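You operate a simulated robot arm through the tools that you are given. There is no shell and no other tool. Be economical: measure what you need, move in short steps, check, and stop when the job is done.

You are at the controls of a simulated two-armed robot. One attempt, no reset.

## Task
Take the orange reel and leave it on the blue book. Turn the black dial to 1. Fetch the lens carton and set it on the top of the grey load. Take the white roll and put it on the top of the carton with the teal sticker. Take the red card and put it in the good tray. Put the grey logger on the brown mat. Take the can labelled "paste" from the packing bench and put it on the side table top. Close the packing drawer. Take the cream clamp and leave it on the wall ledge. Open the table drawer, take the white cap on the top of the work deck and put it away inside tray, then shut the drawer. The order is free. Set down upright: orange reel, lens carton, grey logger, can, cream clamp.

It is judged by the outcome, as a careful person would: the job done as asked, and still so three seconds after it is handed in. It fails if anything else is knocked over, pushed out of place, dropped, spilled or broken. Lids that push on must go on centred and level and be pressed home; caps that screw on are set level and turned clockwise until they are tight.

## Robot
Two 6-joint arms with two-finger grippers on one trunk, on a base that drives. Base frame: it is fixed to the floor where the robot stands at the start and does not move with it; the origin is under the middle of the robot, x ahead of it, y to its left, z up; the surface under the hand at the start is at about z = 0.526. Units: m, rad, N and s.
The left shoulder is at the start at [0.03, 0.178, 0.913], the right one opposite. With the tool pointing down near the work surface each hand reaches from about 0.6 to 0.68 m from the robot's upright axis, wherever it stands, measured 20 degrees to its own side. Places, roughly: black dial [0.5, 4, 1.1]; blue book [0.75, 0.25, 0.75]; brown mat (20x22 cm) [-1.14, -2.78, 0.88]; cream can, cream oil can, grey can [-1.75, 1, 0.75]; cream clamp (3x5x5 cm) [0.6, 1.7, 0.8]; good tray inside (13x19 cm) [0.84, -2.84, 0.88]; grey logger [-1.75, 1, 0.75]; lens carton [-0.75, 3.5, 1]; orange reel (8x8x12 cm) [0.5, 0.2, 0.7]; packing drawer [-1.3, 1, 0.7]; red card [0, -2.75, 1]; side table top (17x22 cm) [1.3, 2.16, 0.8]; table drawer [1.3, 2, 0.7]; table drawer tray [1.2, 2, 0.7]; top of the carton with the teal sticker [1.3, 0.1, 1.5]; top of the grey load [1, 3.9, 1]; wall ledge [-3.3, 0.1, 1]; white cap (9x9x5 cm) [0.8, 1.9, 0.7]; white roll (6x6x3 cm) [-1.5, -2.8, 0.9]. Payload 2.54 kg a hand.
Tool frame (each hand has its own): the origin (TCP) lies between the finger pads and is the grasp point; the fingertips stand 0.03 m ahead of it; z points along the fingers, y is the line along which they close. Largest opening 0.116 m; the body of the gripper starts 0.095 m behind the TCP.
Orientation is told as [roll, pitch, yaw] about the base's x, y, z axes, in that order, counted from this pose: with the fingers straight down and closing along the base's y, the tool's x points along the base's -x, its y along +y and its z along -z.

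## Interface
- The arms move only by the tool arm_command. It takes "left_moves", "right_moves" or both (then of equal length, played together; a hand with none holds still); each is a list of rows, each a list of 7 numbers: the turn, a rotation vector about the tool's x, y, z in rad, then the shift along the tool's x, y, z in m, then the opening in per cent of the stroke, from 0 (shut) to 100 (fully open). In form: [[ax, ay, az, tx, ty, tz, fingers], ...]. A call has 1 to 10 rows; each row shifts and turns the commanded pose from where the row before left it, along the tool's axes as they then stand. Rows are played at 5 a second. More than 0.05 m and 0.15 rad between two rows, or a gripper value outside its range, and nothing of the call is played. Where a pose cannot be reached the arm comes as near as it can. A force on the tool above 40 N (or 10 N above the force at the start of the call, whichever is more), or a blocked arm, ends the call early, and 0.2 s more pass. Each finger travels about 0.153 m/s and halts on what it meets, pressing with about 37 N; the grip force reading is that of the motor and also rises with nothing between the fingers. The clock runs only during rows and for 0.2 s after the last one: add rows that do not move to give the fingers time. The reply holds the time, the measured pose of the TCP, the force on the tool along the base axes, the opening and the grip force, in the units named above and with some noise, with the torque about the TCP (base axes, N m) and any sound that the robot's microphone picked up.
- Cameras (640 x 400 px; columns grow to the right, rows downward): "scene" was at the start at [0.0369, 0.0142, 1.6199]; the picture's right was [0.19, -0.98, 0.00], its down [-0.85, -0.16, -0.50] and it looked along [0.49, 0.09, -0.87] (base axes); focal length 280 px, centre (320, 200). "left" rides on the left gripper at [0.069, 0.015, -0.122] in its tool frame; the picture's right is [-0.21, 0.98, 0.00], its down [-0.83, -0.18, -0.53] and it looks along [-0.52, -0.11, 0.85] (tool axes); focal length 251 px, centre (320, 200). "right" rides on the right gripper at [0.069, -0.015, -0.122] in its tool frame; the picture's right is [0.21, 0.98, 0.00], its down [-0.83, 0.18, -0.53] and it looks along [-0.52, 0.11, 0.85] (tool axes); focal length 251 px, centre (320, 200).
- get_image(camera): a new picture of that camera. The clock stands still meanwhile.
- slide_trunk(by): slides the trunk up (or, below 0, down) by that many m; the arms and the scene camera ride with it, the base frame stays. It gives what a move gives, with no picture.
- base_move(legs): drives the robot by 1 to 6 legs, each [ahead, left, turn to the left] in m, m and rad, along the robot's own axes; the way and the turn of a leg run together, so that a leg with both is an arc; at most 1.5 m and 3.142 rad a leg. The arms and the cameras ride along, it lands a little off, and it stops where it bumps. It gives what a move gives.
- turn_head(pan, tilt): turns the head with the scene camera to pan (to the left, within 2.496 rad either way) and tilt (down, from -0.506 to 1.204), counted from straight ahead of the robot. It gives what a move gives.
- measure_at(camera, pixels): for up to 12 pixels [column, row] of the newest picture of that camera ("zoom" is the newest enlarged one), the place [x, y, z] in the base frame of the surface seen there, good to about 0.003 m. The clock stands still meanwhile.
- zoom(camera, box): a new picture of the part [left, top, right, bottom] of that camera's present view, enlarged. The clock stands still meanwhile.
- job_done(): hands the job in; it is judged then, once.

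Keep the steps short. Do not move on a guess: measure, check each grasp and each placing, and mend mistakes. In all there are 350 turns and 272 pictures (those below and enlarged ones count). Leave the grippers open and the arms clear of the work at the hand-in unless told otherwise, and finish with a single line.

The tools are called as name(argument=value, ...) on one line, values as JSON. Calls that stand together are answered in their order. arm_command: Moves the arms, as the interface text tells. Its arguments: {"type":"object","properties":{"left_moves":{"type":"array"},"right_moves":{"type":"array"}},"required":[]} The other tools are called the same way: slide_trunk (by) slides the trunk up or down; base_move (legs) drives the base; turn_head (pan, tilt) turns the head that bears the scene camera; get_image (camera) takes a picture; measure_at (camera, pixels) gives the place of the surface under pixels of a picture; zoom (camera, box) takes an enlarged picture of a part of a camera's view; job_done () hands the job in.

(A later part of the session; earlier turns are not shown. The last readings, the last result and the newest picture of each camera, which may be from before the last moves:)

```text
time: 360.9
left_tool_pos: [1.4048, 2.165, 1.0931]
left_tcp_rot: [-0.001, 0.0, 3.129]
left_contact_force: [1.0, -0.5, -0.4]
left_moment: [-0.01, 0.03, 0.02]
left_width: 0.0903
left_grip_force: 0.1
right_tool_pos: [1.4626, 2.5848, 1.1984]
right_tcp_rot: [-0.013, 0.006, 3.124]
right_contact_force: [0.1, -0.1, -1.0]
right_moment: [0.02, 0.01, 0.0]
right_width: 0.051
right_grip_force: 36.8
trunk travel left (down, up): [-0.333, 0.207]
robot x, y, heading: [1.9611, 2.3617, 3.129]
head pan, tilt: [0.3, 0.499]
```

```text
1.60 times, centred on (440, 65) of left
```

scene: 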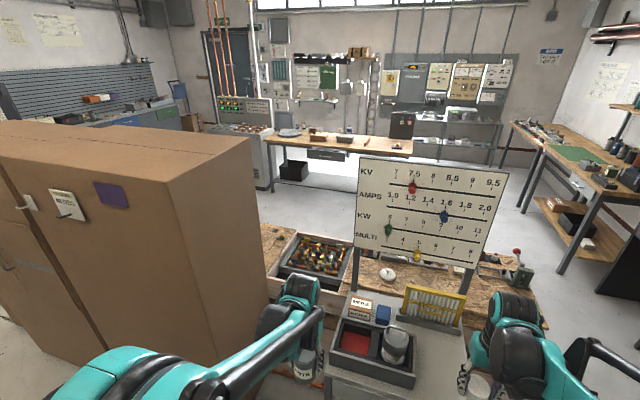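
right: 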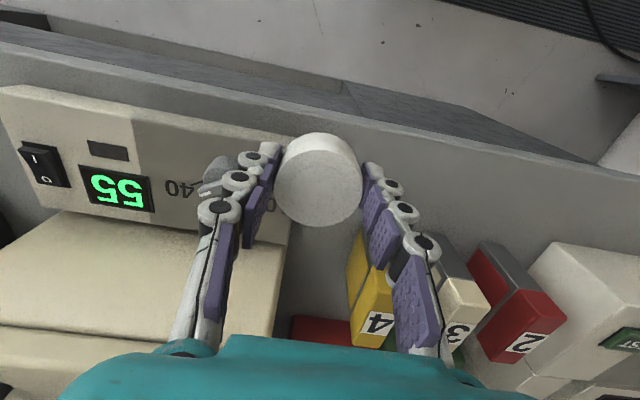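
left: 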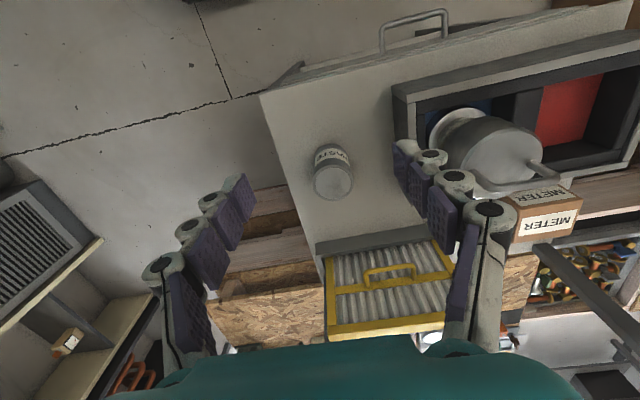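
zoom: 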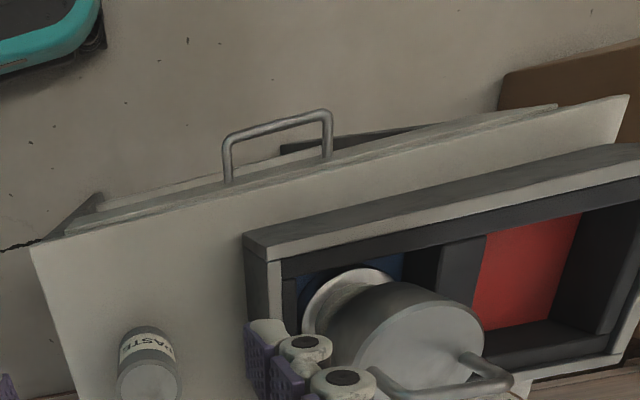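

Handle bar at x 1.475, y 1.95–2.05, z 0.731 — for later. Now the roll: retract the left hand and slide south behind the cartons.

arm_command(left_moves=[[0, 0, 0, 0.05, 0, -0.04, 78], [0, 0, 0, 0.05, 0, -0.04, 78]])

base_move(legs=[[-0.12, 0, 0.01], [0, 1.2, 0], [0, 1.2, 0]])

turn_head(pan=0, tilt=0.4)

get_image(camera="scene")

```text
refused: row 1 steps farther than a row can; nothing moved
```

```text
time: 369.5
left_tool_pos: [1.5187, 0.805, 1.0913]
left_tcp_rot: [0.006, 0.003, 3.073]
left_contact_force: [-0.5, 0.2, -0.1]
left_moment: [-0.01, 0.03, 0.0]
left_width: 0.0905
left_grip_force: 0.0
right_tool_pos: [1.5755, 1.1996, 1.1951]
right_tcp_rot: [-0.005, 0.006, 3.118]
right_contact_force: [0.2, -0.4, 0.5]
right_moment: [0.01, 0.01, -0.03]
right_width: 0.051
right_grip_force: 37.8
trunk travel left (down, up): [-0.333, 0.207]
robot x, y, heading: [2.0736, 0.9685, 3.123]
head pan, tilt: [0.3, 0.499]
stopped in leg 3: the robot was blocked; the commanded pose is now the measured one
```

```text
time: 370.3
left_tool_pos: [1.5189, 0.8045, 1.0899]
left_tcp_rot: [0.01, 0.002, 3.079]
left_contact_force: [0.5, 0.2, 0.5]
left_moment: [0.0, -0.04, 0.02]
left_width: 0.0906
left_grip_force: 0.1
right_tool_pos: [1.5747, 1.2003, 1.1934]
right_tcp_rot: [-0.003, 0.007, 3.119]
right_contact_force: [-0.1, -0.2, -1.4]
right_moment: [0.01, 0.0, 0.01]
right_width: 0.0509
right_grip_force: 37.3
trunk travel left (down, up): [-0.333, 0.207]
robot x, y, heading: [2.071, 0.97, 3.12]
head pan, tilt: [0.0, 0.4]
```

```text
129 pictures are left
```

scene: 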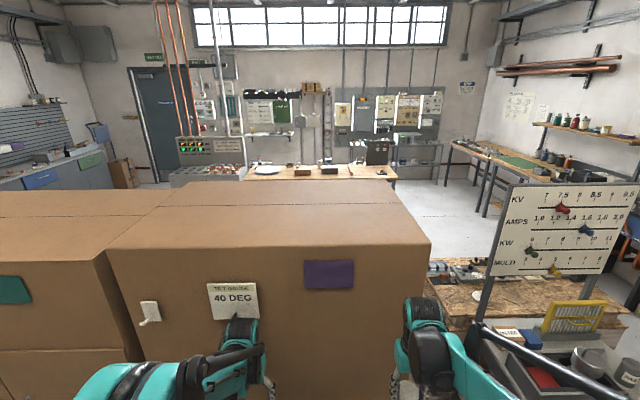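

The left hand (its retreat had been refused) brushed something on the carton. I'll look.

get_image(camera="left")

zoom(camera="scene", box=[120, 240, 360, 400])

```text
128 pictures are left
```

left: 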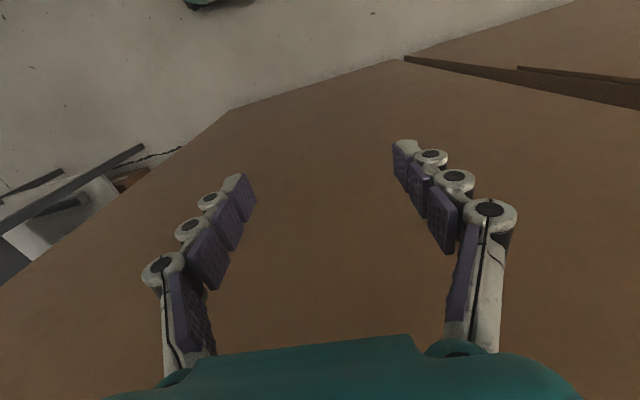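

```text
2.50 times, centred on (240, 320) of scene
```

zoom: 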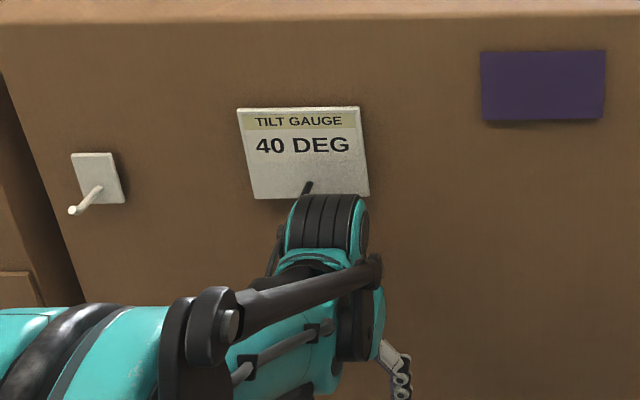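

I'll back away from the carton 0.08 m, then pull in the left hand with legal steps.

base_move(legs=[[-0.08, -0.05, 0]])

arm_command(left_moves=[[0, 0, 0, 0.045, 0, 0, 78], [0, 0, 0, 0.045, 0, 0, 78], [0, 0, 0, 0.04, 0, 0, 78]])

zoom(camera="scene", box=[0, 160, 400, 400])

```text
time: 371.4
left_tool_pos: [1.5987, 0.8429, 1.089]
left_tcp_rot: [0.0, 0.003, 3.086]
left_contact_force: [0.2, 0.6, -0.1]
left_moment: [-0.04, 0.02, 0.02]
left_width: 0.0907
left_grip_force: 0.1
right_tool_pos: [1.6538, 1.2417, 1.1964]
right_tcp_rot: [-0.012, 0.006, 3.12]
right_contact_force: [-0.1, 0.5, -0.5]
right_moment: [-0.05, 0.02, -0.04]
right_width: 0.0507
right_grip_force: 37.0
trunk travel left (down, up): [-0.333, 0.207]
robot x, y, heading: [2.1512, 1.0215, 3.122]
head pan, tilt: [0.0, 0.4]
```

```text
time: 372.2
left_tool_pos: [1.7276, 0.8313, 1.0909]
left_tcp_rot: [0.0, 0.004, 3.085]
left_contact_force: [-0.3, -0.1, 0.6]
left_moment: [0.0, 0.04, 0.0]
left_width: 0.0908
left_grip_force: 0.1
right_tool_pos: [1.6555, 1.2395, 1.1972]
right_tcp_rot: [-0.013, 0.008, 3.118]
right_contact_force: [-0.3, -0.2, 0.2]
right_moment: [0.03, 0.01, -0.07]
right_width: 0.0508
right_grip_force: 37.2
trunk travel left (down, up): [-0.333, 0.207]
robot x, y, heading: [2.1513, 1.0177, 3.123]
head pan, tilt: [0.0, 0.4]
```

```text
1.60 times, centred on (200, 280) of scene
```

zoom: 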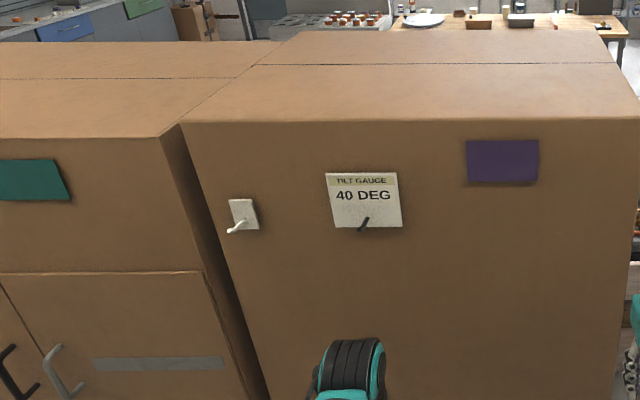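

The gauge card and hooks look undisturbed. Continue south with good clearance.

base_move(legs=[[0, 1.1, 0.02]])

get_image(camera="scene")

```text
time: 377.9
left_tool_pos: [1.7171, -0.291, 1.0897]
left_tcp_rot: [-0.001, 0.004, 3.102]
left_contact_force: [-0.7, 0.1, 0.2]
left_moment: [0.02, -0.03, 0.0]
left_width: 0.0904
left_grip_force: 0.0
right_tool_pos: [1.6399, 0.1152, 1.1968]
right_tcp_rot: [-0.013, 0.006, 3.136]
right_contact_force: [0.2, -0.7, -0.4]
right_moment: [0.04, -0.01, -0.02]
right_width: 0.0506
right_grip_force: 37.0
trunk travel left (down, up): [-0.333, 0.207]
robot x, y, heading: [2.1424, -0.0983, 3.138]
head pan, tilt: [0.0, 0.4]
```

```text
125 pictures are left
```

scene: 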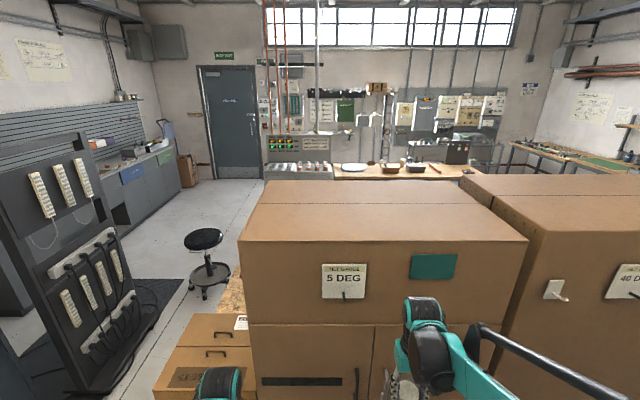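

measure_at(camera="scene", pixels=[[245, 237], [520, 238], [280, 183], [465, 183], [380, 215], [360, 225], [450, 215], [480, 205], [560, 290], [345, 295]])

```text
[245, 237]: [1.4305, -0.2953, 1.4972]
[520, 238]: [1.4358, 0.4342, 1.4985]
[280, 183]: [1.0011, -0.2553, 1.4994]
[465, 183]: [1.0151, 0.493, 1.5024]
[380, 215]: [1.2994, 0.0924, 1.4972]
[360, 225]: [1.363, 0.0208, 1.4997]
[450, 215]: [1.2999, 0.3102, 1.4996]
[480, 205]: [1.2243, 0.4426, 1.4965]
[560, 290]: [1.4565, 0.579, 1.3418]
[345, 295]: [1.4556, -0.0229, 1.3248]
```

Carton top z 1.498, x 0.97–1.455, y -0.31–0.45. Target (1.30, 0.10). Raise the trunk, pull in the left hand, lift the right.

slide_trunk(by=0.2)

arm_command(left_moves=[[0, 0, 0, 0.04, 0, 0, 78], [0, 0, 0, 0.04, 0, 0, 78], [0, 0, 0, 0, 0, 0, 78], [0, 0, 0, 0, 0, 0, 78], [0, 0, 0, 0, 0, 0, 78]], right_moves=[[0, 0, 0, 0, 0, -0.045, 30], [0, 0, 0, 0, 0, -0.045, 30], [0, 0, 0, 0, 0, -0.045, 30], [0, 0, 0, 0, 0, -0.045, 30], [0, 0, 0, 0, 0, -0.03, 30]])

```text
time: 380.1
left_tool_pos: [1.7189, -0.2906, 1.2914]
left_tcp_rot: [0.0, 0.004, 3.101]
left_contact_force: [-0.4, -0.3, 1.5]
left_moment: [0.01, 0.01, -0.01]
left_width: 0.0905
left_grip_force: 0.0
right_tool_pos: [1.6407, 0.1155, 1.396]
right_tcp_rot: [-0.013, 0.007, 3.136]
right_contact_force: [0.3, -0.4, -0.7]
right_moment: [0.01, -0.02, -0.04]
right_width: 0.0509
right_grip_force: 37.1
trunk travel left (down, up): [-0.533, 0.007]
robot x, y, heading: [2.1397, -0.1009, 3.14]
head pan, tilt: [0.0, 0.4]
```

```text
time: 381.3
left_tool_pos: [1.8017, -0.294, 1.2912]
left_tcp_rot: [0.001, 0.005, 3.101]
left_contact_force: [0.0, -0.7, -0.7]
left_moment: [-0.01, 0.01, -0.01]
left_width: 0.0904
left_grip_force: 0.0
right_tool_pos: [1.6401, 0.1137, 1.6096]
right_tcp_rot: [-0.011, 0.008, 3.136]
right_contact_force: [-0.6, -0.5, -0.5]
right_moment: [0.0, 0.0, -0.01]
right_width: 0.0508
right_grip_force: 36.7
trunk travel left (down, up): [-0.533, 0.007]
robot x, y, heading: [2.1424, -0.0992, 3.136]
head pan, tilt: [0.0, 0.4]
```

base_move(legs=[[0.16, 0, 0]])

arm_command(right_moves=[[0, 0, 0, -0.045, 0, 0, 30], [0, 0, 0, -0.045, 0, 0, 30], [0, 0, 0, -0.045, 0, 0, 30], [0, 0, 0, -0.035, 0, 0, 30], [0, 0, 0, 0, 0, 0, 30]])

get_image(camera="right")

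```text
time: 382.7
left_tool_pos: [1.6405, -0.2937, 1.2938]
left_tcp_rot: [0.0, 0.003, 3.107]
left_contact_force: [0.2, -0.1, 0.7]
left_moment: [0.07, 0.02, 0.0]
left_width: 0.0903
left_grip_force: 0.1
right_tool_pos: [1.4756, 0.109, 1.6088]
right_tcp_rot: [-0.014, 0.005, 3.143]
right_contact_force: [1.1, -0.4, -1.7]
right_moment: [0.0, 0.04, -0.04]
right_width: 0.0507
right_grip_force: 36.5
trunk travel left (down, up): [-0.533, 0.007]
robot x, y, heading: [1.9737, -0.0999, -3.137]
head pan, tilt: [0.0, 0.4]
```

```text
time: 383.9
left_tool_pos: [1.6384, -0.2959, 1.2923]
left_tcp_rot: [0.0, 0.003, 3.108]
left_contact_force: [0.1, 0.5, 0.4]
left_moment: [0.03, -0.01, 0.02]
left_width: 0.0905
left_grip_force: 0.0
right_tool_pos: [1.3036, 0.1105, 1.6092]
right_tcp_rot: [-0.013, 0.006, 3.141]
right_contact_force: [-0.3, 0.6, -1.2]
right_moment: [0.02, 0.05, 0.0]
right_width: 0.0511
right_grip_force: 36.8
trunk travel left (down, up): [-0.533, 0.007]
robot x, y, heading: [1.9796, -0.101, -3.146]
head pan, tilt: [0.0, 0.4]
```

```text
124 pictures are left
```

right: 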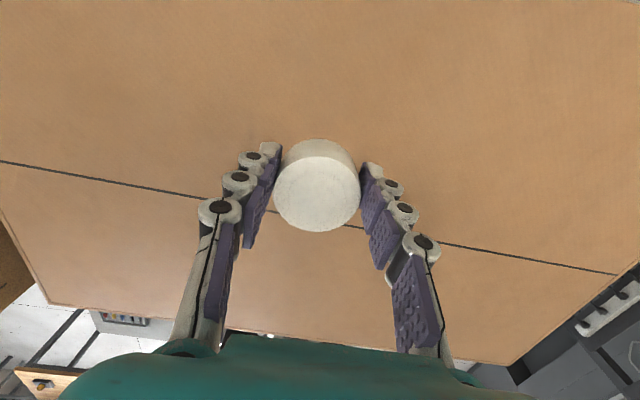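

arm_command(right_moves=[[0, 0, 0, 0, 0, 0.04, 30], [0, 0, 0, 0, 0, 0.025, 30], [0, 0, 0, 0, 0, 0.006, 30], [0, 0, 0, 0, 0, 0.004, 30], [0, 0, 0, 0, 0, 0, 30]])

```text
time: 385.1
left_tool_pos: [1.6372, -0.2953, 1.2927]
left_tcp_rot: [-0.002, 0.003, 3.107]
left_contact_force: [0.2, 0.1, 0.5]
left_moment: [0.01, 0.0, 0.01]
left_width: 0.0905
left_grip_force: 0.0
right_tool_pos: [1.3048, 0.111, 1.5314]
right_tcp_rot: [-0.015, 0.006, 3.142]
right_contact_force: [-10.4, 2.7, 28.0]
right_moment: [-0.11, 0.46, -0.01]
right_width: 0.051
right_grip_force: 36.9
trunk travel left (down, up): [-0.533, 0.007]
robot x, y, heading: [1.9754, -0.0987, -3.141]
head pan, tilt: [0.0, 0.4]
```

Contact at 28 N; ease up 2 mm and release.

arm_command(right_moves=[[0, 0, 0, 0, 0, -0.002, 30], [0, 0, 0, 0, 0, 0, 55], [0, 0, 0, 0, 0, 0, 75], [0, 0, 0, 0, 0, 0, 75], [0, 0, 0, 0, 0, -0.03, 75], [0, 0, 0, 0, 0, -0.04, 75], [0, 0, 0, 0, 0, 0, 75]])

get_image(camera="right")

```text
time: 386.7
left_tool_pos: [1.6362, -0.2951, 1.2929]
left_tcp_rot: [0.001, 0.005, 3.108]
left_contact_force: [0.1, -0.4, 0.2]
left_moment: [-0.05, -0.01, 0.04]
left_width: 0.0906
left_grip_force: 0.0
right_tool_pos: [1.3024, 0.1145, 1.6014]
right_tcp_rot: [-0.013, 0.009, 3.141]
right_contact_force: [-0.5, -1.0, 0.1]
right_moment: [0.0, 0.01, 0.04]
right_width: 0.0869
right_grip_force: 0.1
trunk travel left (down, up): [-0.533, 0.007]
robot x, y, heading: [1.9768, -0.0984, -3.137]
head pan, tilt: [0.0, 0.4]
```

```text
123 pictures are left
```

right: 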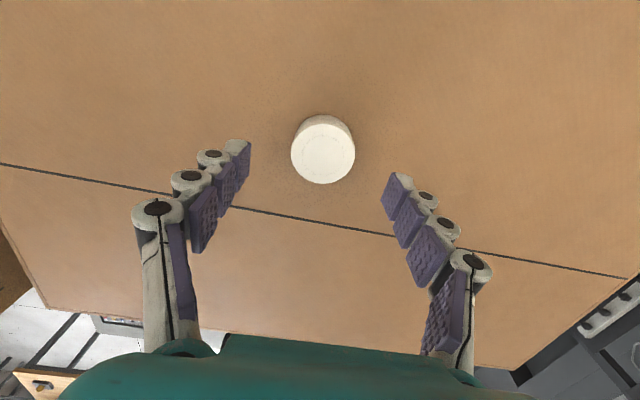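

Roll placed. Withdraw: arm back, base back, trunk down.

arm_command(right_moves=[[0, 0, 0, 0.045, 0, 0, 75], [0, 0, 0, 0.045, 0, 0, 75], [0, 0, 0, 0.045, 0, 0, 75], [0, 0, 0, 0.035, 0, 0, 75]])

base_move(legs=[[-0.16, 0, 0]])

arm_command(right_moves=[[0, 0, 0, 0, 0, 0.045, 75], [0, 0, 0, 0, 0, 0.045, 75], [0, 0, 0, 0, 0, 0.045, 75], [0, 0, 0, 0, 0, 0.045, 75], [0, 0, 0, 0, 0, 0.03, 75]])

slide_trunk(by=-0.25)

get_image(camera="scene")

```text
time: 387.7
left_tool_pos: [1.6402, -0.2955, 1.2933]
left_tcp_rot: [0.001, 0.002, 3.106]
left_contact_force: [0.7, -0.4, 0.2]
left_moment: [0.0, 0.05, -0.01]
left_width: 0.0905
left_grip_force: 0.0
right_tool_pos: [1.4782, 0.1067, 1.6048]
right_tcp_rot: [-0.013, 0.006, 3.141]
right_contact_force: [1.0, -0.4, -0.7]
right_moment: [-0.01, 0.1, 0.01]
right_width: 0.0872
right_grip_force: 0.0
trunk travel left (down, up): [-0.533, 0.007]
robot x, y, heading: [1.9801, -0.0978, -3.141]
head pan, tilt: [0.0, 0.4]
```

```text
time: 389.1
left_tool_pos: [1.7914, -0.2943, 1.2907]
left_tcp_rot: [-0.001, 0.007, 3.105]
left_contact_force: [-0.5, 0.6, 0.9]
left_moment: [-0.01, -0.04, 0.0]
left_width: 0.0903
left_grip_force: 0.1
right_tool_pos: [1.6274, 0.1084, 1.6034]
right_tcp_rot: [-0.012, 0.01, 3.142]
right_contact_force: [-0.5, 0.2, 0.1]
right_moment: [-0.04, -0.04, 0.01]
right_width: 0.0869
right_grip_force: 0.1
trunk travel left (down, up): [-0.533, 0.007]
robot x, y, heading: [2.133, -0.0973, -3.141]
head pan, tilt: [0.0, 0.4]
```

```text
time: 390.3
left_tool_pos: [1.7925, -0.2933, 1.2923]
left_tcp_rot: [0.001, 0.005, 3.107]
left_contact_force: [-1.5, -0.3, -0.3]
left_moment: [-0.01, 0.0, 0.02]
left_width: 0.0903
left_grip_force: 0.0
right_tool_pos: [1.6315, 0.1116, 1.3928]
right_tcp_rot: [-0.013, 0.009, 3.141]
right_contact_force: [-0.8, -0.6, -0.7]
right_moment: [-0.02, -0.01, 0.03]
right_width: 0.0868
right_grip_force: 0.0
trunk travel left (down, up): [-0.533, 0.007]
robot x, y, heading: [2.1347, -0.0959, -3.142]
head pan, tilt: [0.0, 0.4]
```

```text
time: 392.9
left_tool_pos: [1.7925, -0.2941, 1.0416]
left_tcp_rot: [0.0, 0.003, 3.105]
left_contact_force: [0.2, 0.4, 0.5]
left_moment: [-0.01, -0.03, 0.02]
left_width: 0.0904
left_grip_force: 0.1
right_tool_pos: [1.6312, 0.1115, 1.1436]
right_tcp_rot: [-0.013, 0.007, 3.14]
right_contact_force: [0.0, -0.2, 0.1]
right_moment: [0.01, -0.02, -0.02]
right_width: 0.0867
right_grip_force: 0.1
trunk travel left (down, up): [-0.283, 0.257]
robot x, y, heading: [2.1336, -0.0951, -3.138]
head pan, tilt: [0.0, 0.4]
```

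```text
122 pictures are left
```

scene: 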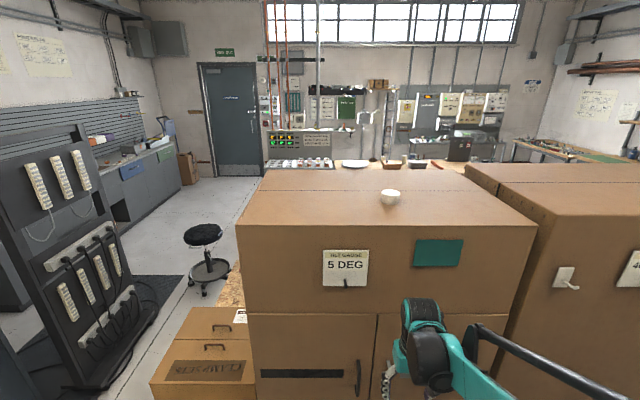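

Next: out of the corridor to the north, then west along y≈3.1.

base_move(legs=[[0, -1.5, 0], [0, -1.5, 0], [0, -0.2, 0]])

base_move(legs=[[1.5, 0, 0], [0.8, 0.25, 0], [0, 0, -1.57]])

turn_head(pan=0.3, tilt=0.5)

get_image(camera="scene")

```text
time: 408.5
left_tool_pos: [1.8475, 2.8985, 1.0425]
left_tcp_rot: [-0.001, 0.004, 3.076]
left_contact_force: [-0.2, 0.5, -0.1]
left_moment: [-0.04, -0.01, -0.01]
left_width: 0.0906
left_grip_force: 0.0
right_tool_pos: [1.6974, 3.3089, 1.1443]
right_tcp_rot: [-0.011, 0.009, 3.111]
right_contact_force: [0.4, 0.6, 0.5]
right_moment: [-0.03, 0.02, -0.03]
right_width: 0.087
right_grip_force: 0.0
trunk travel left (down, up): [-0.283, 0.257]
robot x, y, heading: [2.1933, 3.0844, 3.12]
head pan, tilt: [0.0, 0.4]
```

```text
time: 423.5
left_tool_pos: [-0.2335, 3.2675, 1.0423]
left_tcp_rot: [-0.001, 0.004, 1.48]
left_contact_force: [0.6, 0.2, 0.1]
left_moment: [-0.02, 0.02, 0.01]
left_width: 0.0905
left_grip_force: 0.1
right_tool_pos: [0.1804, 3.4069, 1.1433]
right_tcp_rot: [-0.011, 0.007, 1.516]
right_contact_force: [0.0, -0.2, -0.5]
right_moment: [-0.01, 0.0, -0.04]
right_width: 0.0872
right_grip_force: 0.1
trunk travel left (down, up): [-0.283, 0.257]
robot x, y, heading: [-0.0562, 2.9168, 1.517]
head pan, tilt: [0.0, 0.4]
```

```text
time: 424.3
left_tool_pos: [-0.235, 3.2679, 1.0421]
left_tcp_rot: [0.0, 0.003, 1.481]
left_contact_force: [0.4, 0.4, 0.1]
left_moment: [-0.03, -0.01, -0.01]
left_width: 0.0906
left_grip_force: 0.0
right_tool_pos: [0.1795, 3.4075, 1.144]
right_tcp_rot: [-0.013, 0.009, 1.515]
right_contact_force: [0.2, -0.5, 0.5]
right_moment: [-0.01, 0.02, 0.01]
right_width: 0.0871
right_grip_force: 0.1
trunk travel left (down, up): [-0.283, 0.257]
robot x, y, heading: [-0.0539, 2.9181, 1.515]
head pan, tilt: [0.3, 0.499]
```

```text
121 pictures are left
```

scene: 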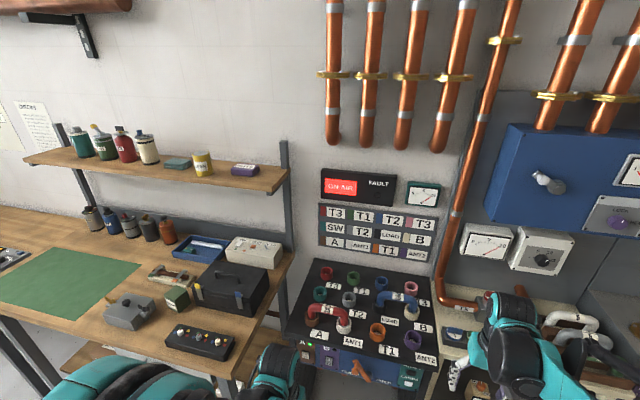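

zoom(camera="scene", box=[440, 190, 640, 320])

zoom(camera="scene", box=[90, 220, 300, 370])

measure_at(camera="scene", pixels=[[541, 260], [520, 245], [565, 245], [175, 293], [166, 300], [187, 292], [165, 325], [230, 265], [240, 365], [178, 305]])

```text
3.08 times, centred on (540, 255) of scene
```

zoom: 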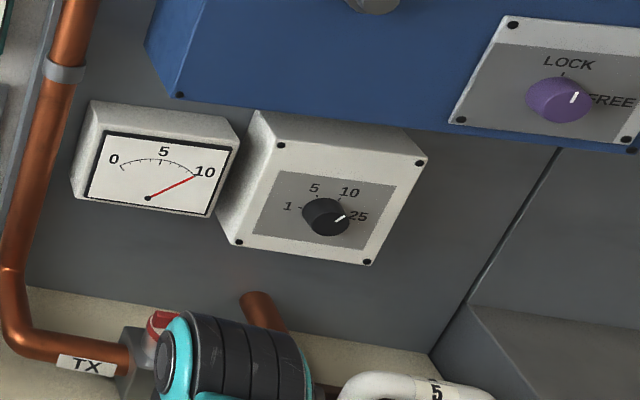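

```text
2.67 times, centred on (195, 295) of scene
```

zoom: 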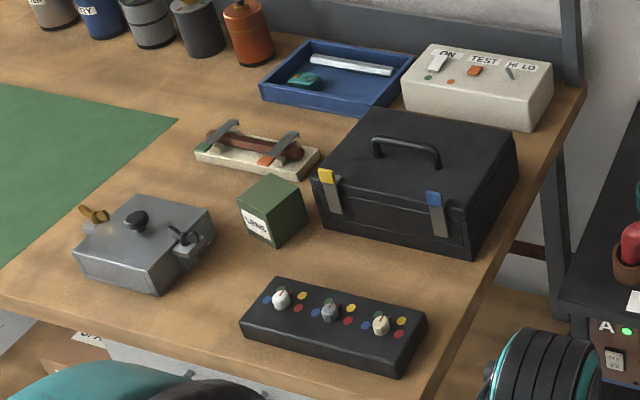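

```text
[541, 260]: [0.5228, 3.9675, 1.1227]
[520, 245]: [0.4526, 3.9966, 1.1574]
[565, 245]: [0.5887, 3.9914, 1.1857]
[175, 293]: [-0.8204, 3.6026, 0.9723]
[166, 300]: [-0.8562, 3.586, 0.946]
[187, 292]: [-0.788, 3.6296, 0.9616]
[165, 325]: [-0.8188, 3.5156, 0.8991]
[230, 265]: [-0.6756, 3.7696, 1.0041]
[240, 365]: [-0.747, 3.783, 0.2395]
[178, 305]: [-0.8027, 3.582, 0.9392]
```

The dial (0.523, 3.967, z 1.123) points at 25, with 1 on the left: it needs a turn anticlockwise. I'll line up the base for the right hand.

base_move(legs=[[0, 0, 0.055], [0.1, -0.38, 0]])

arm_command(right_moves=[[0, -0.14, 0, 0, 0, 0, 75], [0, -0.14, 0, 0, 0, 0, 75], [0, -0.14, 0, 0, 0, 0, 75], [0, -0.14, 0, 0, 0, 0, 75], [0, -0.14, 0, 0, 0, 0, 75], [0, -0.14, 0, 0, 0, 0, 75], [0, -0.14, 0, 0, 0, 0, 75], [0, -0.14, 0, 0, 0, 0, 75], [0, -0.14, 0, 0, 0, 0, 75], [0, -0.14, 0, 0, 0, 0, 75]])

get_image(camera="right")

```text
time: 426.6
left_tool_pos: [-0.0134, 3.3436, 1.0409]
left_tcp_rot: [0.001, 0.006, 1.449]
left_contact_force: [-0.7, -0.1, 0.0]
left_moment: [0.01, 0.02, 0.02]
left_width: 0.0904
left_grip_force: 0.0
right_tool_pos: [0.4048, 3.4693, 1.1436]
right_tcp_rot: [-0.013, 0.008, 1.483]
right_contact_force: [0.3, 0.5, 0.0]
right_moment: [-0.03, 0.05, 0.04]
right_width: 0.0869
right_grip_force: 0.1
trunk travel left (down, up): [-0.283, 0.257]
robot x, y, heading: [0.1506, 2.9893, 1.491]
head pan, tilt: [0.3, 0.499]
stopped in leg 2: the robot was blocked; the commanded pose is now the measured one
```

```text
time: 428.8
left_tool_pos: [-0.0139, 3.3427, 1.0431]
left_tcp_rot: [0.0, 0.006, 1.451]
left_contact_force: [0.1, 0.2, -0.3]
left_moment: [-0.01, 0.0, 0.01]
left_width: 0.0907
left_grip_force: 0.0
right_tool_pos: [0.4076, 3.4849, 1.2188]
right_tcp_rot: [-0.071, -1.39, 1.552]
right_contact_force: [1.2, 0.2, -0.1]
right_moment: [-0.03, 0.01, 0.0]
right_width: 0.0871
right_grip_force: 0.1
right hand out of reach, approached as far as the arm can: row 8, 9, 10
trunk travel left (down, up): [-0.283, 0.257]
robot x, y, heading: [0.1524, 2.9817, 1.492]
head pan, tilt: [0.3, 0.499]
```

```text
118 pictures are left
```

right: 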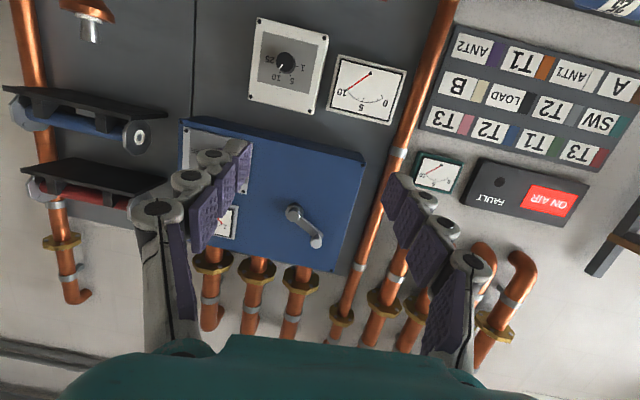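

Bumped again on the right, likely the crate's corner. I'll move 0.15 m north first, then east.

base_move(legs=[[0.15, 0.02, 0.07], [0, -0.18, 0]])

get_image(camera="right")

```text
time: 431.3
left_tool_pos: [0.1311, 3.4785, 1.0417]
left_tcp_rot: [-0.001, 0.005, 1.517]
left_contact_force: [0.9, -0.3, 0.1]
left_moment: [-0.04, 0.02, -0.01]
left_width: 0.0905
left_grip_force: 0.0
right_tool_pos: [0.5415, 3.6484, 1.2182]
right_tcp_rot: [-0.064, -1.389, 1.613]
right_contact_force: [0.8, -0.5, -0.4]
right_moment: [0.0, 0.0, 0.07]
right_width: 0.087
right_grip_force: 0.1
trunk travel left (down, up): [-0.283, 0.257]
robot x, y, heading: [0.3182, 3.1364, 1.558]
head pan, tilt: [0.3, 0.499]
```

```text
117 pictures are left
```

right: 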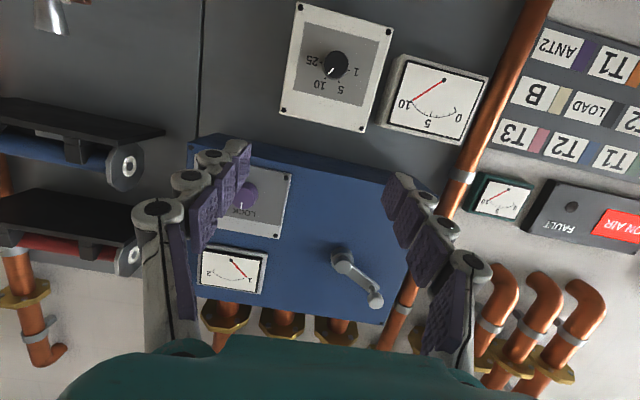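

zoom(camera="right", box=[270, 0, 410, 140])

measure_at(camera="right", pixels=[[336, 66], [330, 55], [345, 70], [300, 50], [370, 90], [336, 58], [290, 112], [365, 128]])

```text
2.86 times, centred on (340, 70) of right
```

zoom: 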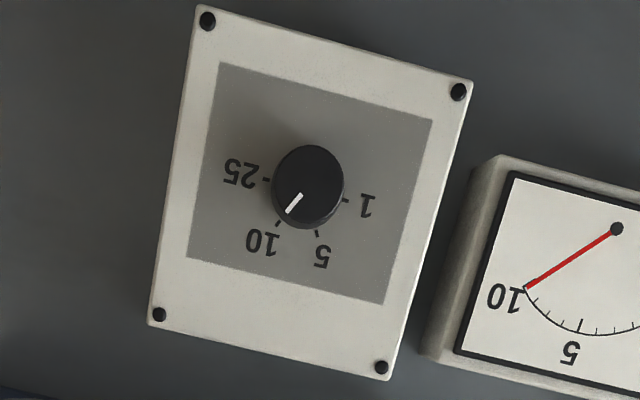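

```text
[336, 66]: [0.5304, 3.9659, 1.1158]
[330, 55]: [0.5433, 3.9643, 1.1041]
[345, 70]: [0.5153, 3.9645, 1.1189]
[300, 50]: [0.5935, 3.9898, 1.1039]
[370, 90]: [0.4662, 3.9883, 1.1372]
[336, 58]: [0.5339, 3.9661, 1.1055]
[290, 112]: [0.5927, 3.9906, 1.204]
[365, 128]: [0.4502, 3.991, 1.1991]
```

The pointer is actually at 10; "1" is about 115° anticlockwise of it. Knob centre ≈(0.530, 3.966, 1.112). I'll move forward and finish levelling the hand.

arm_command(right_moves=[[0, -0.085, 0, 0, 0, 0.045, 75], [0, -0.085, 0, 0, 0, 0.045, 60], [0, 0, 0, 0, 0, 0.02, 60], [0, 0, 0, 0, 0, 0, 60]])

```text
time: 432.3
left_tool_pos: [0.1304, 3.4779, 1.0418]
left_tcp_rot: [0.0, 0.004, 1.517]
left_contact_force: [0.7, -0.1, -0.4]
left_moment: [-0.02, 0.05, 0.0]
left_width: 0.0907
left_grip_force: 0.1
right_tool_pos: [0.543, 3.7655, 1.2276]
right_tcp_rot: [-0.757, -1.553, 2.306]
right_contact_force: [0.7, 0.4, 0.0]
right_moment: [0.02, 0.01, 0.03]
right_width: 0.0697
right_grip_force: 0.1
right hand out of reach, approached as far as the arm can: row 1, 2
trunk travel left (down, up): [-0.283, 0.257]
robot x, y, heading: [0.318, 3.1338, 1.556]
head pan, tilt: [0.3, 0.499]
```

Pointing north nicely. I'll lower to the knob's height first.

arm_command(right_moves=[[0, 0, 0, 0.04, 0.004, 0, 60], [0, 0, 0, 0.04, 0.004, 0, 60], [0, 0, 0, 0.036, 0.004, 0, 60], [0, 0, 0, 0, 0, 0.03, 60], [0, 0, 0, 0, 0, 0, 60]])

get_image(camera="right")

turn_head(pan=-0.3, tilt=0.5)

get_image(camera="scene")

```text
time: 433.5
left_tool_pos: [0.1301, 3.4779, 1.0425]
left_tcp_rot: [0.0, 0.004, 1.517]
left_contact_force: [0.8, 0.5, 0.1]
left_moment: [-0.01, -0.01, -0.02]
left_width: 0.0905
left_grip_force: 0.0
right_tool_pos: [0.5388, 3.8436, 1.1772]
right_tcp_rot: [-0.793, -1.552, 2.345]
right_contact_force: [0.7, -0.6, -0.9]
right_moment: [-0.01, 0.0, 0.0]
right_width: 0.0696
right_grip_force: 0.1
right hand out of reach, approached as far as the arm can: row 1, 2, 3
trunk travel left (down, up): [-0.283, 0.257]
robot x, y, heading: [0.322, 3.1352, 1.555]
head pan, tilt: [0.3, 0.499]
```

```text
115 pictures are left
```

right: 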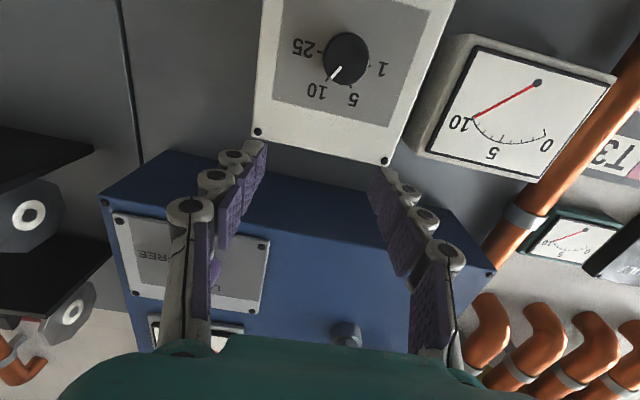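

```text
time: 434.5
left_tool_pos: [0.1304, 3.4784, 1.0414]
left_tcp_rot: [-0.001, 0.005, 1.517]
left_contact_force: [0.6, 1.0, 0.1]
left_moment: [-0.03, 0.04, 0.03]
left_width: 0.0901
left_grip_force: 0.1
right_tool_pos: [0.5385, 3.8445, 1.1765]
right_tcp_rot: [-0.776, -1.553, 2.326]
right_contact_force: [0.0, 0.2, 0.7]
right_moment: [0.02, -0.01, -0.01]
right_width: 0.0694
right_grip_force: 0.1
trunk travel left (down, up): [-0.283, 0.257]
robot x, y, heading: [0.3173, 3.1321, 1.553]
head pan, tilt: [-0.3, 0.499]
```

```text
114 pictures are left
```

scene: 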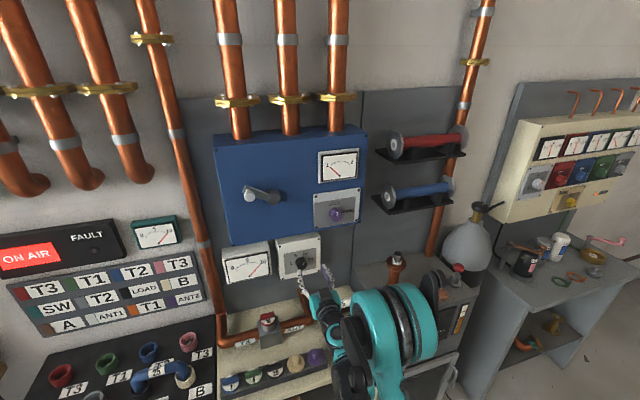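

The arm can't lower further at this posture; I'll lower the trunk 6.5 cm.

slide_trunk(by=-0.065)

get_image(camera="right")

```text
time: 435.5
left_tool_pos: [0.1314, 3.4785, 0.9775]
left_tcp_rot: [0.001, 0.002, 1.517]
left_contact_force: [-0.7, -0.5, 0.7]
left_moment: [0.0, 0.0, 0.0]
left_width: 0.0904
left_grip_force: 0.1
right_tool_pos: [0.5385, 3.8445, 1.1128]
right_tcp_rot: [-0.779, -1.554, 2.331]
right_contact_force: [-0.4, -0.2, -0.8]
right_moment: [-0.01, -0.02, 0.04]
right_width: 0.0697
right_grip_force: 0.1
trunk travel left (down, up): [-0.218, 0.322]
robot x, y, heading: [0.3211, 3.1321, 1.557]
head pan, tilt: [-0.3, 0.499]
```

```text
113 pictures are left
```

right: 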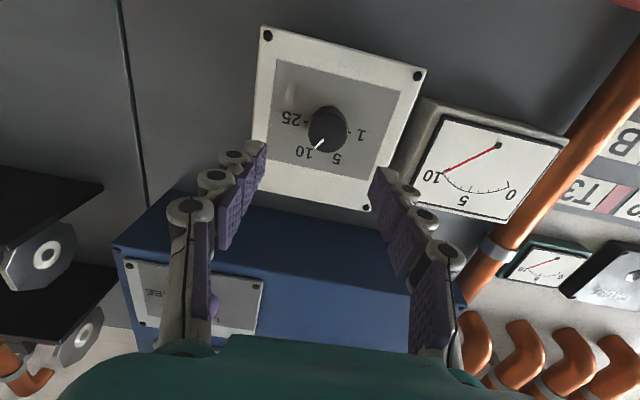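

measure_at(camera="right", pixels=[[327, 128], [313, 125], [343, 130], [326, 108], [326, 148], [320, 145]])

```text
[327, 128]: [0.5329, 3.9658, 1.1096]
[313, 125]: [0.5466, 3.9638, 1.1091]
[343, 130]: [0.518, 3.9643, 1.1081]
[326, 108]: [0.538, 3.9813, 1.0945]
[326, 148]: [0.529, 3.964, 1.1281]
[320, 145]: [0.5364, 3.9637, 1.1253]
```

Centre (0.532, 1.111). Pre-turn the hand ~1.0 rad clockwise, so there's room to turn back.

arm_command(right_moves=[[0, 0, 0, 0.0015, 0.006, 0, 50], [0, 0, 0.143, 0, 0, 0, 50], [0, 0, 0.143, 0, 0, 0, 50], [0, 0, 0.143, 0, 0, 0, 50], [0, 0, 0.143, 0, 0, 0, 50], [0, 0, 0.143, 0, 0, 0, 50], [0, 0, 0.143, 0, 0, 0, 50], [0, 0, 0.143, 0, 0, 0, 50], [0, 0, 0, 0, 0, 0, 50]])

get_image(camera="right")

```text
time: 437.5
left_tool_pos: [0.1307, 3.4782, 0.9767]
left_tcp_rot: [0.0, 0.003, 1.517]
left_contact_force: [-1.8, -0.8, 0.3]
left_moment: [0.0, 0.01, 0.02]
left_width: 0.0906
left_grip_force: 0.1
right_tool_pos: [0.534, 3.8442, 1.1096]
right_tcp_rot: [1.554, -0.582, -0.012]
right_contact_force: [-0.2, -0.8, 0.4]
right_moment: [-0.02, 0.02, 0.0]
right_width: 0.0578
right_grip_force: 0.0
trunk travel left (down, up): [-0.218, 0.322]
robot x, y, heading: [0.3212, 3.1337, 1.556]
head pan, tilt: [-0.3, 0.499]
```

```text
112 pictures are left
```

right: 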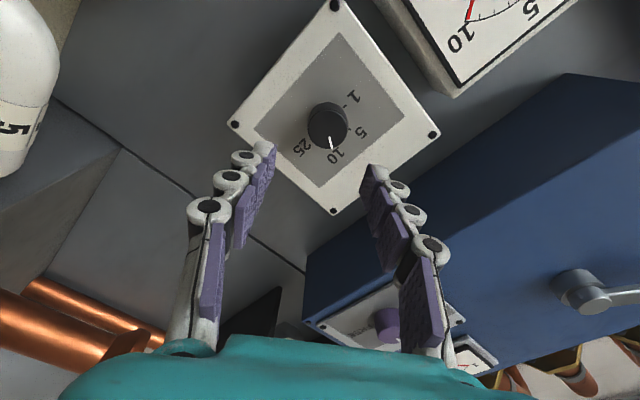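

arm_command(right_moves=[[0, 0, 0, 0.001, 0.001, 0.04, 50], [0, 0, 0, 0, 0, 0.04, 50], [0, 0, 0, 0, 0, 0.025, 50], [0, 0, 0, 0, 0, 0, 50]])

get_image(camera="right")

```text
time: 438.5
left_tool_pos: [0.1305, 3.4779, 0.9771]
left_tcp_rot: [0.001, 0.004, 1.515]
left_contact_force: [0.2, -0.6, 0.2]
left_moment: [0.01, 0.02, 0.02]
left_width: 0.0902
left_grip_force: 0.0
right_tool_pos: [0.5338, 3.9496, 1.1104]
right_tcp_rot: [1.556, -0.582, -0.012]
right_contact_force: [0.3, 0.5, 0.3]
right_moment: [0.01, 0.04, 0.03]
right_width: 0.0583
right_grip_force: 0.1
trunk travel left (down, up): [-0.218, 0.322]
robot x, y, heading: [0.321, 3.1325, 1.559]
head pan, tilt: [-0.3, 0.499]
```

```text
111 pictures are left
```

right: 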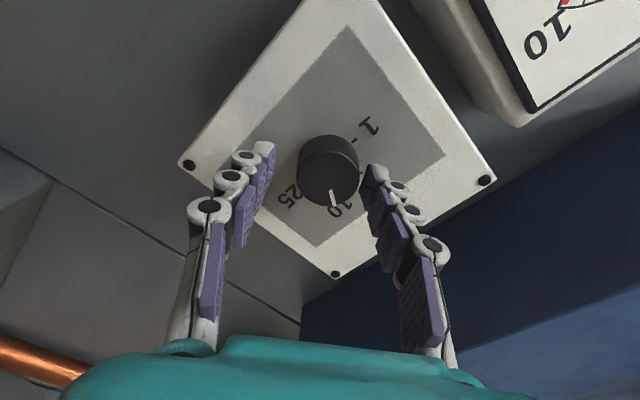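

arm_command(right_moves=[[0, 0, 0, 0, 0.003, 0.002, 50], [0, 0, 0, 0, 0, 0, 35], [0, 0, 0, 0, 0, 0, 20], [0, 0, 0, 0, 0, 0, 15], [0, 0, 0, 0, 0, 0, 15]])

get_image(camera="right")

```text
time: 439.7
left_tool_pos: [0.128, 3.478, 0.9766]
left_tcp_rot: [-0.004, 0.004, 1.517]
left_contact_force: [-0.4, -0.4, 0.5]
left_moment: [0.04, -0.02, -0.01]
left_width: 0.0906
left_grip_force: 0.0
right_tool_pos: [0.53, 3.9512, 1.1153]
right_tcp_rot: [1.557, -0.585, -0.01]
right_contact_force: [-10.9, 7.7, 19.6]
right_moment: [0.3, -0.04, 0.92]
right_width: 0.0397
right_grip_force: 45.5
trunk travel left (down, up): [-0.218, 0.322]
robot x, y, heading: [0.3225, 3.135, 1.557]
head pan, tilt: [-0.3, 0.499]
```

```text
110 pictures are left
```

right: 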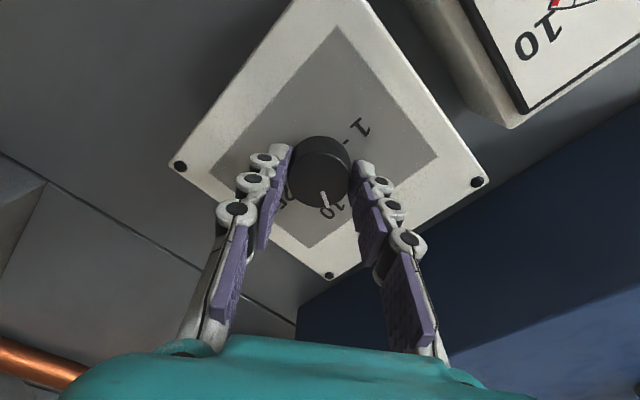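

arm_command(right_moves=[[0, 0, 0, 0, 0.005, 0, 15], [0, 0, -0.14, 0, 0, 0, 15], [0, 0, -0.14, 0, 0, 0, 15], [0, 0, -0.14, 0, 0, 0, 15], [0, 0, -0.14, 0, 0, 0, 15], [0, 0, -0.14, 0, 0, 0, 15], [0, 0, -0.14, 0, 0, 0, 15], [0, 0, -0.14, 0, 0, 0, 15], [0, 0, 0, 0, 0, 0, 15]])

get_image(camera="right")

```text
time: 441.7
left_tool_pos: [0.131, 3.4789, 0.9769]
left_tcp_rot: [0.002, 0.005, 1.515]
left_contact_force: [-0.4, 0.0, -0.8]
left_moment: [-0.03, 0.0, -0.03]
left_width: 0.0907
left_grip_force: 0.1
right_tool_pos: [0.5313, 3.95, 1.1168]
right_tcp_rot: [0.527, -1.556, 1.021]
right_contact_force: [8.6, -10.2, -14.1]
right_moment: [-0.25, -0.01, -0.47]
right_width: 0.0393
right_grip_force: 45.1
trunk travel left (down, up): [-0.218, 0.322]
robot x, y, heading: [0.3204, 3.1354, 1.554]
head pan, tilt: [-0.3, 0.499]
```

```text
109 pictures are left
```

right: 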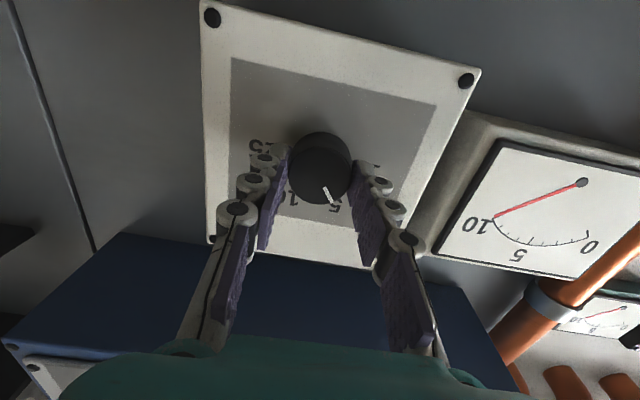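

It now points at 5. Continue another ~1 rad.

arm_command(right_moves=[[0, 0, -0.14, 0, 0, 0, 15], [0, 0, -0.14, 0, 0, 0, 15], [0, 0, -0.14, 0, 0, 0, 15], [0, 0, -0.14, 0, 0, 0, 15], [0, 0, -0.14, 0, 0, 0, 15], [0, 0, -0.14, 0, 0, 0, 15], [0, 0, -0.13, 0, 0, 0, 15], [0, 0, 0, 0, 0, 0, 15]])

get_image(camera="right")

```text
time: 443.5
left_tool_pos: [0.1306, 3.478, 0.9772]
left_tcp_rot: [-0.001, 0.005, 1.518]
left_contact_force: [0.6, 0.0, -0.2]
left_moment: [-0.01, -0.04, 0.06]
left_width: 0.0907
left_grip_force: 0.0
right_tool_pos: [0.5305, 3.9505, 1.1149]
right_tcp_rot: [-1.556, -0.609, 3.111]
right_contact_force: [9.7, 3.8, 7.6]
right_moment: [0.31, 1.07, -0.02]
right_width: 0.0393
right_grip_force: 44.7
trunk travel left (down, up): [-0.218, 0.322]
robot x, y, heading: [0.3194, 3.1341, 1.558]
head pan, tilt: [-0.3, 0.499]
```

```text
108 pictures are left
```

right: 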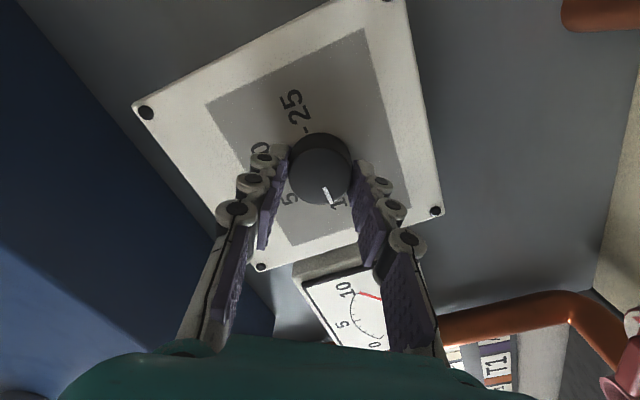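

Looks at 1. Open, back off and check.

arm_command(right_moves=[[0, 0, 0, 0, 0, 0, 35], [0, 0, 0, 0, 0, 0, 50], [0, 0, 0, 0, 0, -0.03, 50], [0, 0, 0, 0, 0, -0.04, 50], [0, 0, 0, 0, 0, -0.04, 50], [0, 0, 0, 0, 0, 0, 50]])

get_image(camera="right")

zoom(camera="scene", box=[260, 220, 340, 290])

```text
time: 444.9
left_tool_pos: [0.1304, 3.4787, 0.9767]
left_tcp_rot: [-0.001, 0.006, 1.516]
left_contact_force: [-0.2, 0.2, 1.6]
left_moment: [-0.05, 0.0, -0.02]
left_width: 0.0905
left_grip_force: 0.0
right_tool_pos: [0.5284, 3.8426, 1.1193]
right_tcp_rot: [-1.554, -0.608, 3.114]
right_contact_force: [0.5, 0.5, 0.1]
right_moment: [0.02, 0.0, 0.03]
right_width: 0.0582
right_grip_force: 0.0
trunk travel left (down, up): [-0.218, 0.322]
robot x, y, heading: [0.3216, 3.1372, 1.552]
head pan, tilt: [-0.3, 0.499]
```

```text
107 pictures are left
```

right: 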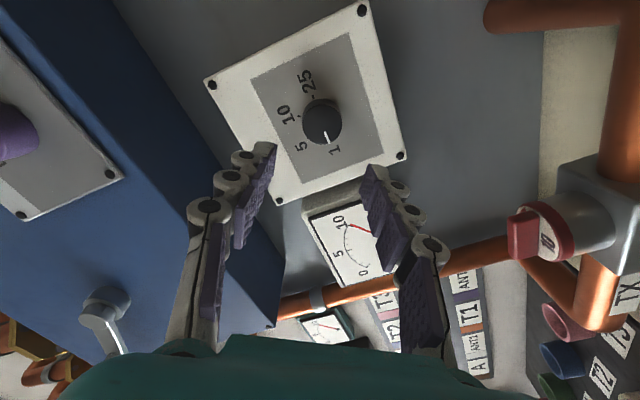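

```text
5.71 times, centred on (300, 255) of scene
```

zoom: 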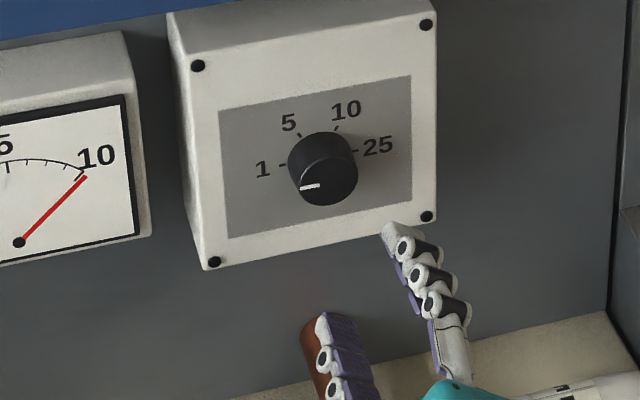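

zoom(camera="right", box=[270, 60, 380, 170])

```text
3.64 times, centred on (325, 115) of right
```

zoom: 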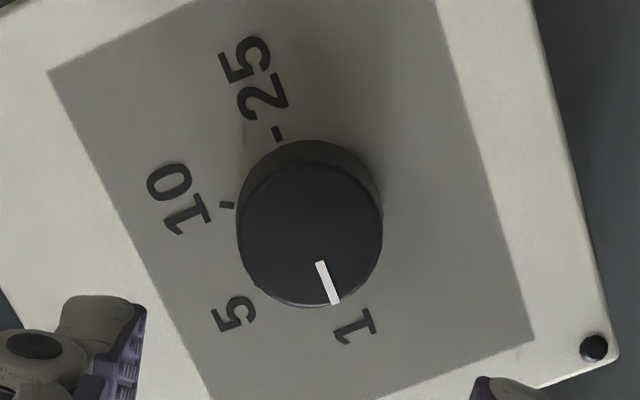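

The dial's mark is on 1. Withdraw and return the hand to pointing down.

arm_command(right_moves=[[0, 0, 0, 0, 0, -0.045, 60], [0, 0, 0.14, 0, 0, -0.02, 60], [0, 0, 0.14, 0, 0, -0.02, 60], [0, 0, 0.14, 0, 0, -0.02, 60], [0, 0, 0.14, 0, 0, -0.02, 60], [0, 0, 0.14, 0, 0, -0.01, 60], [0, 0, 0.14, 0, 0, 0, 60], [0, 0, 0.13, 0, 0, 0, 60]])

arm_command(right_moves=[[0, 0.145, 0, -0.02, 0, 0, 60], [0, 0.145, 0, -0.02, 0, 0, 60], [0, 0.145, 0, -0.02, 0, 0, 60], [0, 0.145, 0, 0, 0, 0, 60], [0, 0.145, 0, 0, 0, 0, 60], [0, 0.145, 0, 0, 0, 0, 60], [0, 0.145, 0, 0, 0, 0, 60], [0, 0.145, 0, 0, 0, 0, 60], [0, 0.145, 0, 0, 0, 0, 60], [0, 0.145, 0, 0, 0, 0, 60]])

```text
time: 446.7
left_tool_pos: [0.13, 3.4798, 0.9769]
left_tcp_rot: [-0.001, 0.003, 1.517]
left_contact_force: [0.1, -0.1, 0.1]
left_moment: [-0.02, 0.03, 0.03]
left_width: 0.0901
left_grip_force: 0.1
right_tool_pos: [0.5263, 3.7385, 1.1668]
right_tcp_rot: [0.707, -1.552, 0.844]
right_contact_force: [0.3, 1.0, -0.3]
right_moment: [-0.04, 0.02, 0.03]
right_width: 0.0699
right_grip_force: 0.0
right hand out of reach, approached as far as the arm can: row 1, 2, 3, 4, 5, 6
trunk travel left (down, up): [-0.218, 0.322]
robot x, y, heading: [0.3193, 3.1346, 1.557]
head pan, tilt: [-0.3, 0.499]
```

```text
time: 448.9
left_tool_pos: [0.1304, 3.4812, 0.9765]
left_tcp_rot: [0.001, 0.007, 1.516]
left_contact_force: [0.0, 0.4, 0.9]
left_moment: [-0.04, -0.02, -0.03]
left_width: 0.0904
left_grip_force: 0.1
right_tool_pos: [0.522, 3.7469, 1.2192]
right_tcp_rot: [0.008, -0.16, 1.566]
right_contact_force: [0.0, -0.1, -0.4]
right_moment: [-0.02, 0.0, 0.01]
right_width: 0.0697
right_grip_force: 0.1
right hand out of reach, approached as far as the arm can: row 1
trunk travel left (down, up): [-0.218, 0.322]
robot x, y, heading: [0.32, 3.1382, 1.555]
head pan, tilt: [-0.3, 0.499]
```

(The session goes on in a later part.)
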